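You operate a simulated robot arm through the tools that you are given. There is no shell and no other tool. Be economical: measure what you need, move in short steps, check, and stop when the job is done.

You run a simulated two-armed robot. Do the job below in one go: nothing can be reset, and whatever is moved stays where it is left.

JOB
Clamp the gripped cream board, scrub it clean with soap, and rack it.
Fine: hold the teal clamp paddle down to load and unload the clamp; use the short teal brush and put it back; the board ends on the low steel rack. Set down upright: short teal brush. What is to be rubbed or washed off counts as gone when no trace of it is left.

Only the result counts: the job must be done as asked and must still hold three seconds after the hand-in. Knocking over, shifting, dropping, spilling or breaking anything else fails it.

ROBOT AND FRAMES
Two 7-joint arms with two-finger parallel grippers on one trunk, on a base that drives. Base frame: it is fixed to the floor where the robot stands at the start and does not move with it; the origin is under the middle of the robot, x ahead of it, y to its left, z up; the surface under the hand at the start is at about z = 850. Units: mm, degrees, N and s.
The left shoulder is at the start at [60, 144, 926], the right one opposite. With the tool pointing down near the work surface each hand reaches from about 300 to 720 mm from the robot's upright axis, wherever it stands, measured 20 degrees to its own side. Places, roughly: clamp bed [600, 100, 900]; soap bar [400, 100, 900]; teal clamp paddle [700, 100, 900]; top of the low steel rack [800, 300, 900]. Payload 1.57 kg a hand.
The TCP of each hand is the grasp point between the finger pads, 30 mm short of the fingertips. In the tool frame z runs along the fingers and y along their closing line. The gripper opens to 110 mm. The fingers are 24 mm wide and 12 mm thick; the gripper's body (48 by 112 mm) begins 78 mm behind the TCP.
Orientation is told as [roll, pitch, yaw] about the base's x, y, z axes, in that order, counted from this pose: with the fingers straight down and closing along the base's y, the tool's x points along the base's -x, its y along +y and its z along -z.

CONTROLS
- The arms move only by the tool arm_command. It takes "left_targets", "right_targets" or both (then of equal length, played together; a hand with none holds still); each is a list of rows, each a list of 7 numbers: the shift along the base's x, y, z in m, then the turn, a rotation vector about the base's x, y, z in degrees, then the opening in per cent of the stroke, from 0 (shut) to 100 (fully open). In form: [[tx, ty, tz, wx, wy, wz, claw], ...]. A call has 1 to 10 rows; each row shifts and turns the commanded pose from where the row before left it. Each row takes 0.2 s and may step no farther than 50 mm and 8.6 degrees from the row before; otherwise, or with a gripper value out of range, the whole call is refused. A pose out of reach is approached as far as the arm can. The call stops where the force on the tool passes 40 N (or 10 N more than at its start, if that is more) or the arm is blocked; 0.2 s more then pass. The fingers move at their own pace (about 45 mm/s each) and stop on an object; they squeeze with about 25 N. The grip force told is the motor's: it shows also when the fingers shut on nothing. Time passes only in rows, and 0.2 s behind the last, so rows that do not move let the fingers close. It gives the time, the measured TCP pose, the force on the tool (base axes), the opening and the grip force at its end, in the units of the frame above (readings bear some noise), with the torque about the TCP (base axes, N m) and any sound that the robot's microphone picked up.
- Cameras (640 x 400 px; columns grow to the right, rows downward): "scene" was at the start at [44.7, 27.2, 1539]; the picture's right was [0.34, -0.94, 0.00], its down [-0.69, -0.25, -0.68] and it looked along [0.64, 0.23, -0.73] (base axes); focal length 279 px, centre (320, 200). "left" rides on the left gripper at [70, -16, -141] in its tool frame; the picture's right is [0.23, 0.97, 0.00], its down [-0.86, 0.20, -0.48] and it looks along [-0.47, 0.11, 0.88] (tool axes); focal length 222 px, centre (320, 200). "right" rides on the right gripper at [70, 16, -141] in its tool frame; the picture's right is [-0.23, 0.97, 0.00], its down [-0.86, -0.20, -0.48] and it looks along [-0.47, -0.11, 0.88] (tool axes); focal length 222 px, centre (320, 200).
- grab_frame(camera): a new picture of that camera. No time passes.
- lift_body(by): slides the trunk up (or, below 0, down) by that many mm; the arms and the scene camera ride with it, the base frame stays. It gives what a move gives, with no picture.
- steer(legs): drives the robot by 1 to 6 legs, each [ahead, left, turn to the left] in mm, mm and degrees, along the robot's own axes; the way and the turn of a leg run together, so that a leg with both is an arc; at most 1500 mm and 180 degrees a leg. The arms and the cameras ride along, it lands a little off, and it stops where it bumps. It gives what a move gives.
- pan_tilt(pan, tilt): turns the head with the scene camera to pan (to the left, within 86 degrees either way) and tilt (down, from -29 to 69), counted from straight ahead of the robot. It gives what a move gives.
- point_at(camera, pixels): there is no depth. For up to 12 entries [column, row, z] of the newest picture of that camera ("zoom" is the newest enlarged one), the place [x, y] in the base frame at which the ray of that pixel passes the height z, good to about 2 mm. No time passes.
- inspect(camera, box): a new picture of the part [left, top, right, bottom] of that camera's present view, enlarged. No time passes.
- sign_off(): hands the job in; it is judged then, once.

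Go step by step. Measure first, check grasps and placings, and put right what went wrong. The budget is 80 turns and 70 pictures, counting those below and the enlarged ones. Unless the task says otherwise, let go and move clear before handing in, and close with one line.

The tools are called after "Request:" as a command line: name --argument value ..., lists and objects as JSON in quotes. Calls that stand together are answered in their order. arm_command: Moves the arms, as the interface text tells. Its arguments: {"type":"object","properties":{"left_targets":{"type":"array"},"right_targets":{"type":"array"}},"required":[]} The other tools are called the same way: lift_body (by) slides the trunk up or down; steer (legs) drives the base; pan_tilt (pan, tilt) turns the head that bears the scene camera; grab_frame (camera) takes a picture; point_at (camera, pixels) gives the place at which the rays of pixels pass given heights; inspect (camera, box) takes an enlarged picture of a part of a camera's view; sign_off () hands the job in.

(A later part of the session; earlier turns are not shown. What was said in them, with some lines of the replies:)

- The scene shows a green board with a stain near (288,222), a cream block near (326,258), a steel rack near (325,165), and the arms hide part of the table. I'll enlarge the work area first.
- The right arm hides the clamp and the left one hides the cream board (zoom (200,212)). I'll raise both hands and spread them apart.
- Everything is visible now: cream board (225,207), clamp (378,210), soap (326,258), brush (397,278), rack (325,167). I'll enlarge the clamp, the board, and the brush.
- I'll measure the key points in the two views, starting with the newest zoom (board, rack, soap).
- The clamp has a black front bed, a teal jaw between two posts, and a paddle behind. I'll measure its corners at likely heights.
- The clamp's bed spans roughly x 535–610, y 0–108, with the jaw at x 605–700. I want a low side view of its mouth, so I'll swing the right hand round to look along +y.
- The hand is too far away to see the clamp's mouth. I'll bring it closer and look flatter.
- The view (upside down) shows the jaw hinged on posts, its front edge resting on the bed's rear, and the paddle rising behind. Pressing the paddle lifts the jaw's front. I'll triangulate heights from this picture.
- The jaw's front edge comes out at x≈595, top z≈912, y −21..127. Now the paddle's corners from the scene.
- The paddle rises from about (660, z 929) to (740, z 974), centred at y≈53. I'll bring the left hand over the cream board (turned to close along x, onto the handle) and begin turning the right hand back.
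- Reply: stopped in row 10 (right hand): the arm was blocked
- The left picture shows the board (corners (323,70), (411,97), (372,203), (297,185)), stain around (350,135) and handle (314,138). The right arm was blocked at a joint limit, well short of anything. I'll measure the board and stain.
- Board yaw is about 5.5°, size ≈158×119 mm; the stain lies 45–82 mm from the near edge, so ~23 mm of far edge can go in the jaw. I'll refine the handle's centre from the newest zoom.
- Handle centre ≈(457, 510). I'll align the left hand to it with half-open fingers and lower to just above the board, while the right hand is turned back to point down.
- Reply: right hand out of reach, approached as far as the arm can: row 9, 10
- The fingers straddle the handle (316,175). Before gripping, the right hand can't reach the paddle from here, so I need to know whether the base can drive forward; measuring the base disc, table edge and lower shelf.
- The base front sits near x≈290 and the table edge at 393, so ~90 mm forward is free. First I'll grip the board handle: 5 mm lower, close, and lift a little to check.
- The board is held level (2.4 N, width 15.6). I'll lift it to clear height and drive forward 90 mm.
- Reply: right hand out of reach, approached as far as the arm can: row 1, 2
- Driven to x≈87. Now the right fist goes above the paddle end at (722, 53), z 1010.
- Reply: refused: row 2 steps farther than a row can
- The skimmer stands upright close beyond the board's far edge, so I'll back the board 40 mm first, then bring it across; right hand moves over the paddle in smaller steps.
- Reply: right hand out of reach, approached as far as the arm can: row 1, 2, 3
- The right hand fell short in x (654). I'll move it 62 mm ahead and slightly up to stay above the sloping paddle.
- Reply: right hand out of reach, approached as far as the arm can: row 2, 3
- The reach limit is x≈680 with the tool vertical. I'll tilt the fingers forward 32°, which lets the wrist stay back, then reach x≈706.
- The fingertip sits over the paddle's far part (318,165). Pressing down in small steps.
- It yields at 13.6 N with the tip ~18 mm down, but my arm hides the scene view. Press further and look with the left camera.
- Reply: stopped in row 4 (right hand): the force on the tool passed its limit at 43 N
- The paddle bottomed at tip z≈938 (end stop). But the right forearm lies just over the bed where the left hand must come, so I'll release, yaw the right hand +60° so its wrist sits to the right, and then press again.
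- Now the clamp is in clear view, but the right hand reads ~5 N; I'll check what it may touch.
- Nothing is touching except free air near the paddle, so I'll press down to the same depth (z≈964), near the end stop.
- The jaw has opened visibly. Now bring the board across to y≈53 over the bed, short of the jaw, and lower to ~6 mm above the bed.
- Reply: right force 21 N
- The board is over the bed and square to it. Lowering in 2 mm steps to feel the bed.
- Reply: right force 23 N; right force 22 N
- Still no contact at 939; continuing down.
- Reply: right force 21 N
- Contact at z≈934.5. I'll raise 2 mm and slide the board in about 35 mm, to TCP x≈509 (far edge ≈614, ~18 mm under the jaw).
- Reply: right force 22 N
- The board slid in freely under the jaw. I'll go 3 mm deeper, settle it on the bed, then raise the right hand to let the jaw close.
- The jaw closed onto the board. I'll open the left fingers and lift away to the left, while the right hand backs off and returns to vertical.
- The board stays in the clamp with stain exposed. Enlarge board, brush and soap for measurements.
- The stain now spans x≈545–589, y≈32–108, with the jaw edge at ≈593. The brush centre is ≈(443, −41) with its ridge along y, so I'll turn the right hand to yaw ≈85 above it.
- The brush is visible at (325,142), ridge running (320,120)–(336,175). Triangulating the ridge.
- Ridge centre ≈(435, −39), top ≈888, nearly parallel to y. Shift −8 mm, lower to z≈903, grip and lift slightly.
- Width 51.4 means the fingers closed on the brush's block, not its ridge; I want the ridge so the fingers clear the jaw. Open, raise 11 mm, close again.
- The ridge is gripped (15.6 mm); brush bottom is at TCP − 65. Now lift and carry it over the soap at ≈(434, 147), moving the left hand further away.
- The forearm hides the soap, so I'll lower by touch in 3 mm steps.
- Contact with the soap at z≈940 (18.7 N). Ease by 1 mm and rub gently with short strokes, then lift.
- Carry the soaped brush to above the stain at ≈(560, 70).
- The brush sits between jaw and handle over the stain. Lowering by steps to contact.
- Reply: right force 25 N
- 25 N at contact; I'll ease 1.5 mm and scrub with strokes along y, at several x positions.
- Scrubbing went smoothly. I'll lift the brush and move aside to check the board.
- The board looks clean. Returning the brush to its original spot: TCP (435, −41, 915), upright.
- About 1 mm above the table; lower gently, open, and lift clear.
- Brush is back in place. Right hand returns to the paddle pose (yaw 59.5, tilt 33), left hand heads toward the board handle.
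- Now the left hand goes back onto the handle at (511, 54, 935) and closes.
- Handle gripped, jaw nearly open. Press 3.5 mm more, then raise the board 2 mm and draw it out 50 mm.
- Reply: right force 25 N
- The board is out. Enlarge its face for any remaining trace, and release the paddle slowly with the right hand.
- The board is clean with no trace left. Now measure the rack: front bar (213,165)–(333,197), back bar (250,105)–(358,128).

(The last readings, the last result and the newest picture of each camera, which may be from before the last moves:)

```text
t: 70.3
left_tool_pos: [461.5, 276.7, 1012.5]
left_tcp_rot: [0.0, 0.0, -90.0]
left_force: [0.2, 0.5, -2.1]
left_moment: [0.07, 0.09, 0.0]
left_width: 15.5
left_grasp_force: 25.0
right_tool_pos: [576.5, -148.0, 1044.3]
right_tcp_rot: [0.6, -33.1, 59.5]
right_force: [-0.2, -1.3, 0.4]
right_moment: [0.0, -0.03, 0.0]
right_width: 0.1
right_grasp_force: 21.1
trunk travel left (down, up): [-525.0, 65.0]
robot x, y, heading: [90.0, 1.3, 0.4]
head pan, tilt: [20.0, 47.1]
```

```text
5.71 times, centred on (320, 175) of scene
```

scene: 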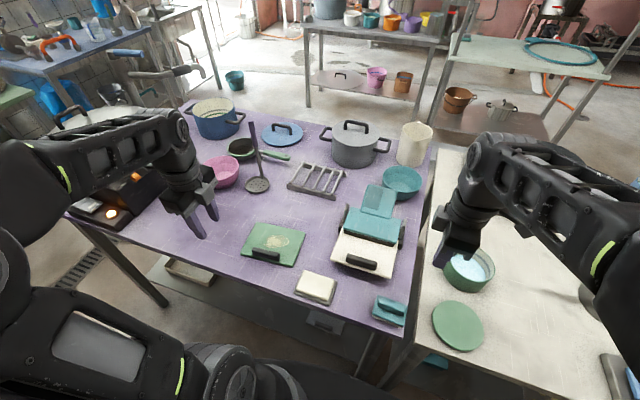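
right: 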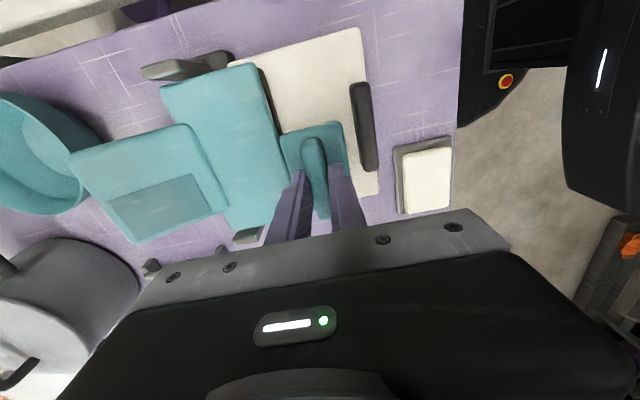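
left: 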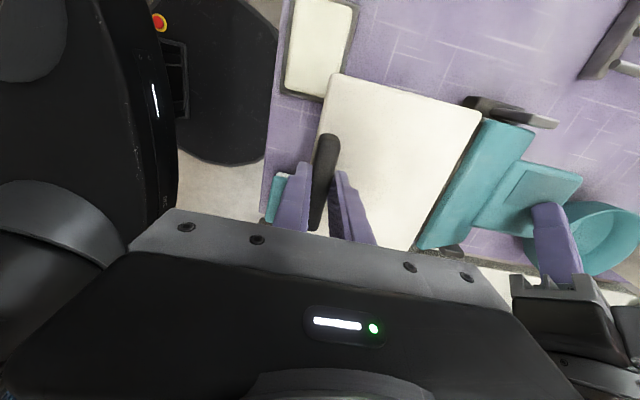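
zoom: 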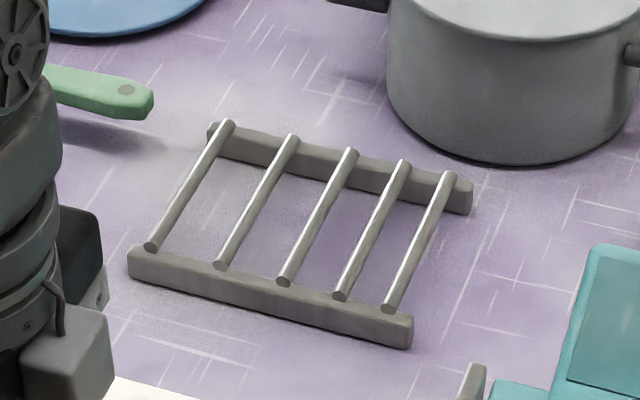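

Rack spans x≈745–878, y≈196–372 with five rods on top. I'll check nearby obstacles: pot, its handle, and the skimmer.

Request:
point_at --camera "zoom" --pixels '[[480, 163, 850], [392, 100, 850], [388, 0, 940], [335, 5, 930], [150, 110, 860], [230, 122, 880], [152, 247, 880], [450, 173, 880], [390, 305, 880], [150, 250, 875]]'

Request:
steer --legs '[[0, 90, 0]]'

Request:
grab_frame --camera "scene"

```text
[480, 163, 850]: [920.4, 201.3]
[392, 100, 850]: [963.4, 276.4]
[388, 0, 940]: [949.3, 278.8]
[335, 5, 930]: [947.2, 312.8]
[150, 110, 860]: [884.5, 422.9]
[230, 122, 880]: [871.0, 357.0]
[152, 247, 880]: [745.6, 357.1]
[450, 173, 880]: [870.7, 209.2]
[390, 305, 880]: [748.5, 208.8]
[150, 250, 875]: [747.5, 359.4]
```

```text
t: 71.4
left_tool_pos: [461.2, 366.9, 1012.2]
left_tcp_rot: [0.0, -0.1, -90.0]
left_force: [-0.2, 0.2, -2.6]
left_moment: [-0.05, 0.09, 0.0]
left_width: 15.5
left_grasp_force: 24.8
right_tool_pos: [577.3, -57.2, 1045.3]
right_tcp_rot: [0.3, -33.0, 59.4]
right_force: [0.6, 1.5, 0.3]
right_moment: [-0.07, 0.02, -0.02]
right_width: 0.0
right_grasp_force: 20.9
trunk travel left (down, up): [-525.0, 65.0]
robot x, y, heading: [88.6, 88.3, 0.0]
head pan, tilt: [20.0, 47.1]
```

```text
10 pictures are left
```

scene: 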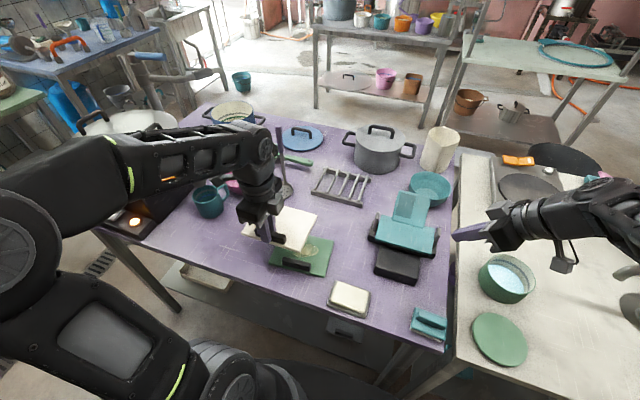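

Path to the rack is clear if I first go to y≈283 and then straight ahead. Moving there at board-bottom ≈911.

Request:
arm_command --left_targets '[[0, -0.042, 0, 0, 0, 0, 0], [0, -0.042, 0, 0, 0, 0, 0], [0.04, 0, -0.01, 0, 0, 0, 0], [0.042, 0, -0.012, 0, 0, 0, 0], [0.042, 0, -0.012, 0, 0, 0, 0], [0.042, 0, -0.012, 0, 0, 0, 0], [0.042, 0, -0.01, 0, 0, 0, 0], [0.042, 0, 0, 0, 0, 0, 0], [0.042, 0, 0, 0, 0, 0, 0]]'

Request:
grab_frame --camera "left"

```text
t: 73.4
left_tool_pos: [754.4, 283.5, 955.6]
left_tcp_rot: [-0.1, 0.0, -90.1]
left_force: [-0.1, 1.0, -1.7]
left_moment: [0.0, 0.14, 0.01]
left_width: 15.6
left_grasp_force: 24.9
right_tool_pos: [577.1, -58.5, 1043.6]
right_tcp_rot: [0.5, -33.1, 59.4]
right_force: [0.0, 0.0, -0.4]
right_moment: [-0.01, -0.03, 0.04]
right_width: 0.0
right_grasp_force: 21.0
trunk travel left (down, up): [-525.0, 65.0]
robot x, y, heading: [89.7, 86.4, 0.1]
head pan, tilt: [20.0, 47.1]
```

```text
9 pictures are left
```

left: 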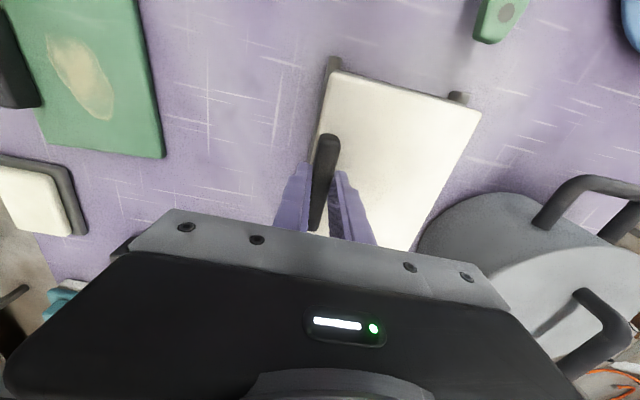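

Well aligned: the rack's bar ends show at (331,65) and (458,98) on both sides of the board. Lowering.

Request:
arm_command --left_targets '[[0, 0, -0.008, 0, 0, 0, 0], [0, 0, -0.007, 0, 0, 0, 0], [0, 0, -0.004, 0, 0, 0, 0], [0, 0, -0.003, 0, 0, 0, 0], [0, 0, -0.002, 0, 0, 0, 0], [0, 0, -0.002, 0, 0, 0, 0]]'

```text
t: 74.8
left_tool_pos: [751.7, 282.4, 931.3]
left_tcp_rot: [0.1, -0.1, -89.9]
left_force: [0.1, 0.1, -2.6]
left_moment: [0.06, 0.1, 0.03]
left_width: 15.5
left_grasp_force: 25.2
right_tool_pos: [576.5, -57.8, 1043.5]
right_tcp_rot: [0.4, -33.0, 59.4]
right_force: [0.2, 0.5, -0.5]
right_moment: [0.0, 0.02, 0.0]
right_width: 0.0
right_grasp_force: 21.1
trunk travel left (down, up): [-525.0, 65.0]
robot x, y, heading: [85.5, 87.1, -0.2]
head pan, tilt: [20.0, 47.1]
```

Request:
arm_command --left_targets '[[0.003, 0, -0.002, 0, 0, 0, 0], [0, 0, -0.0015, 0, 0, 0, 0], [0, 0, -0.0015, 0, 0, 0, 0], [0, 0, -0.0015, 0, 0, 0, 0]]'

```text
t: 75.8
left_tool_pos: [755.3, 282.6, 928.0]
left_tcp_rot: [0.3, 0.0, -90.0]
left_force: [1.1, 1.4, 19.1]
left_moment: [-0.17, 0.17, -0.05]
left_width: 15.6
left_grasp_force: 25.1
right_tool_pos: [575.8, -57.9, 1045.7]
right_tcp_rot: [0.5, -33.1, 59.5]
right_force: [0.4, 0.2, 0.8]
right_moment: [-0.05, 0.03, 0.03]
right_width: 0.0
right_grasp_force: 21.7
trunk travel left (down, up): [-525.0, 65.0]
robot x, y, heading: [85.5, 90.7, 0.1]
head pan, tilt: [20.0, 47.1]
```

Contact on the rods (19 N). Ease 1 mm, open, lift straight up and draw back.

Request:
arm_command --left_targets '[[0, 0, 0.001, 0, 0, 0, 0], [0, 0, 0, 0, 0, 0, 40], [0, 0, 0, 0, 0, 0, 40], [0, 0, 0, 0, 0, 0, 40], [0, 0, 0.03, 0, 0, 0, 40], [0, 0, 0.03, 0, 0, 0, 40], [-0.04, 0, 0.02, 0, 0, 0, 40], [-0.045, 0, 0.01, 0, 0, 0, 40], [-0.045, 0, 0, 0, 0, 0, 40], [-0.045, 0, 0, 0, 0, 0, 40]]'

Request:
arm_command --left_targets '[[-0.045, 0, 0, 0, 0, 0, 40], [-0.045, 0.02, 0, 0, 0, 0, 40], [-0.04, 0.04, 0, 0, 0, 0, 40], [0, 0.04, 0, 0, 0, 0, 40]]'

Request:
grab_frame --camera "scene"

Request:
inspect --camera "scene" --box '[280, 140, 400, 230]'

```text
t: 78.0
left_tool_pos: [580.2, 283.2, 995.2]
left_tcp_rot: [0.1, 0.0, -89.9]
left_force: [-0.5, -0.1, 0.2]
left_moment: [-0.01, 0.0, 0.01]
left_width: 44.1
left_grasp_force: 0.1
left hand out of reach, approached as far as the arm can: row 6
right_tool_pos: [574.4, -57.0, 1044.8]
right_tcp_rot: [0.4, -33.3, 59.5]
right_force: [0.3, 0.8, -0.7]
right_moment: [-0.05, -0.01, 0.01]
right_width: 0.0
right_grasp_force: 21.1
trunk travel left (down, up): [-525.0, 65.0]
robot x, y, heading: [85.8, 91.6, 0.2]
head pan, tilt: [20.0, 47.1]
```

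```text
refused: row 3 steps farther than a row can; nothing moved
```

```text
8 pictures are left
```

scene: 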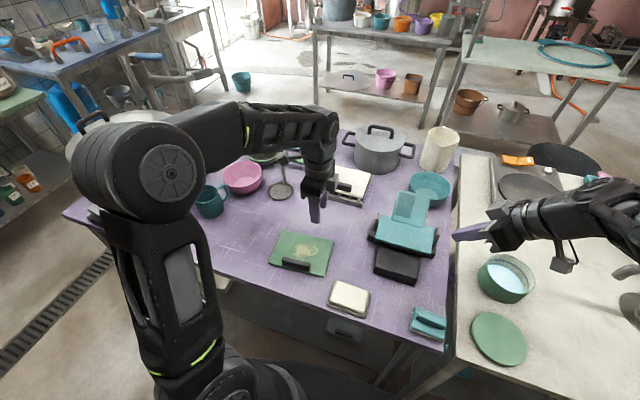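

```text
4.44 times, centred on (340, 185) of scene
```

zoom: 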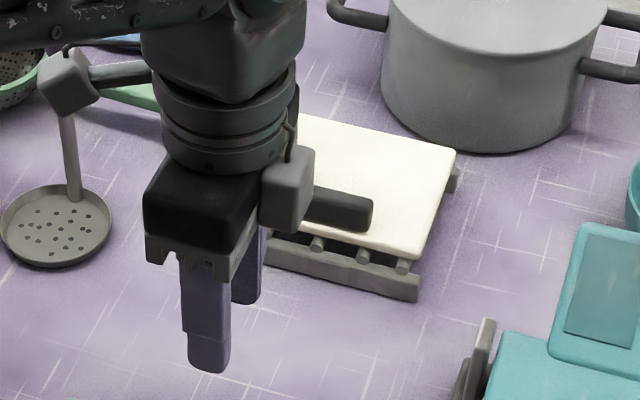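

The board rests on the rack. Continue drawing the left hand straight back, then check everything.

Request:
arm_command --left_targets '[[-0.045, 0, 0, 0, 0, 0, 40], [-0.045, 0, 0, 0, 0, 0, 40], [-0.04, 0.01, 0, 0, 0, 0, 40], [-0.02, 0.03, 0.01, 0, 0, 0, 40], [-0.02, 0.04, 0.01, 0, 0, 0, 40], [0, 0.04, 0, 0, 0, 0, 40]]'

Request:
inspect --camera "scene" --box '[190, 120, 460, 350]'

Request:
inspect --camera "scene" --box '[290, 150, 390, 230]'

```text
t: 79.4
left_tool_pos: [410.9, 402.0, 1016.0]
left_tcp_rot: [-0.1, -0.1, -90.1]
left_force: [-0.4, 0.0, -0.3]
left_moment: [0.01, 0.02, 0.01]
left_width: 44.1
left_grasp_force: 0.2
right_tool_pos: [578.1, -57.4, 1044.1]
right_tcp_rot: [0.4, -33.0, 59.4]
right_force: [0.5, 0.3, 0.5]
right_moment: [0.02, -0.01, 0.03]
right_width: 0.1
right_grasp_force: 21.7
trunk travel left (down, up): [-525.0, 65.0]
robot x, y, heading: [85.8, 88.5, -0.1]
head pan, tilt: [20.0, 47.1]
```

```text
1.74 times, centred on (325, 235) of scene
```

zoom: 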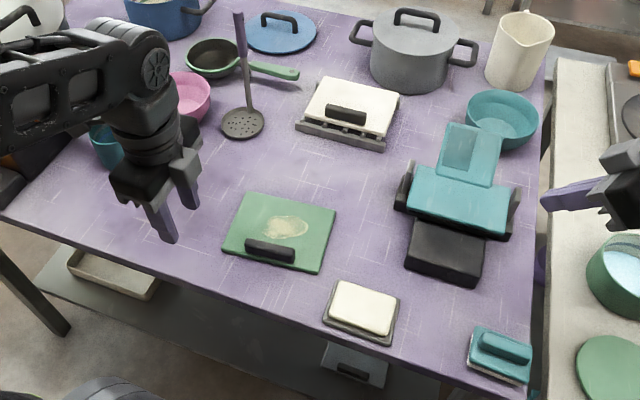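

```text
5.00 times, centred on (340, 190) of scene
```

zoom: 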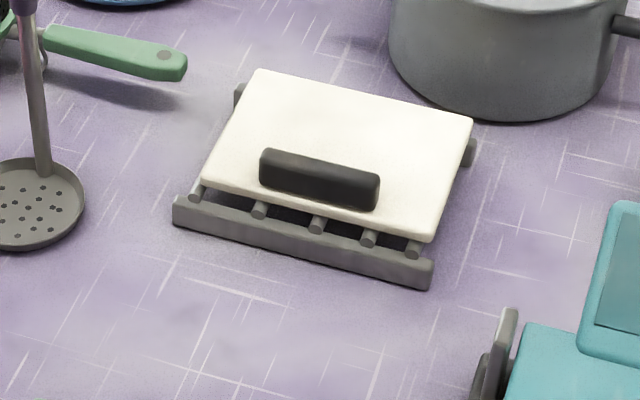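

The clean board lies flat on the rack (zoom (330,150)). The brush is upright in its place (500,355), soap and clamp are unmoved, and both hands are clear, so I'm handing in.

Request:
sign_off

```text
The job is handed in.
```

The cream board was clamped and scrubbed with soap until no trace of the stain showed, and it now lies on the low steel rack; the short teal brush is back in its place, upright.
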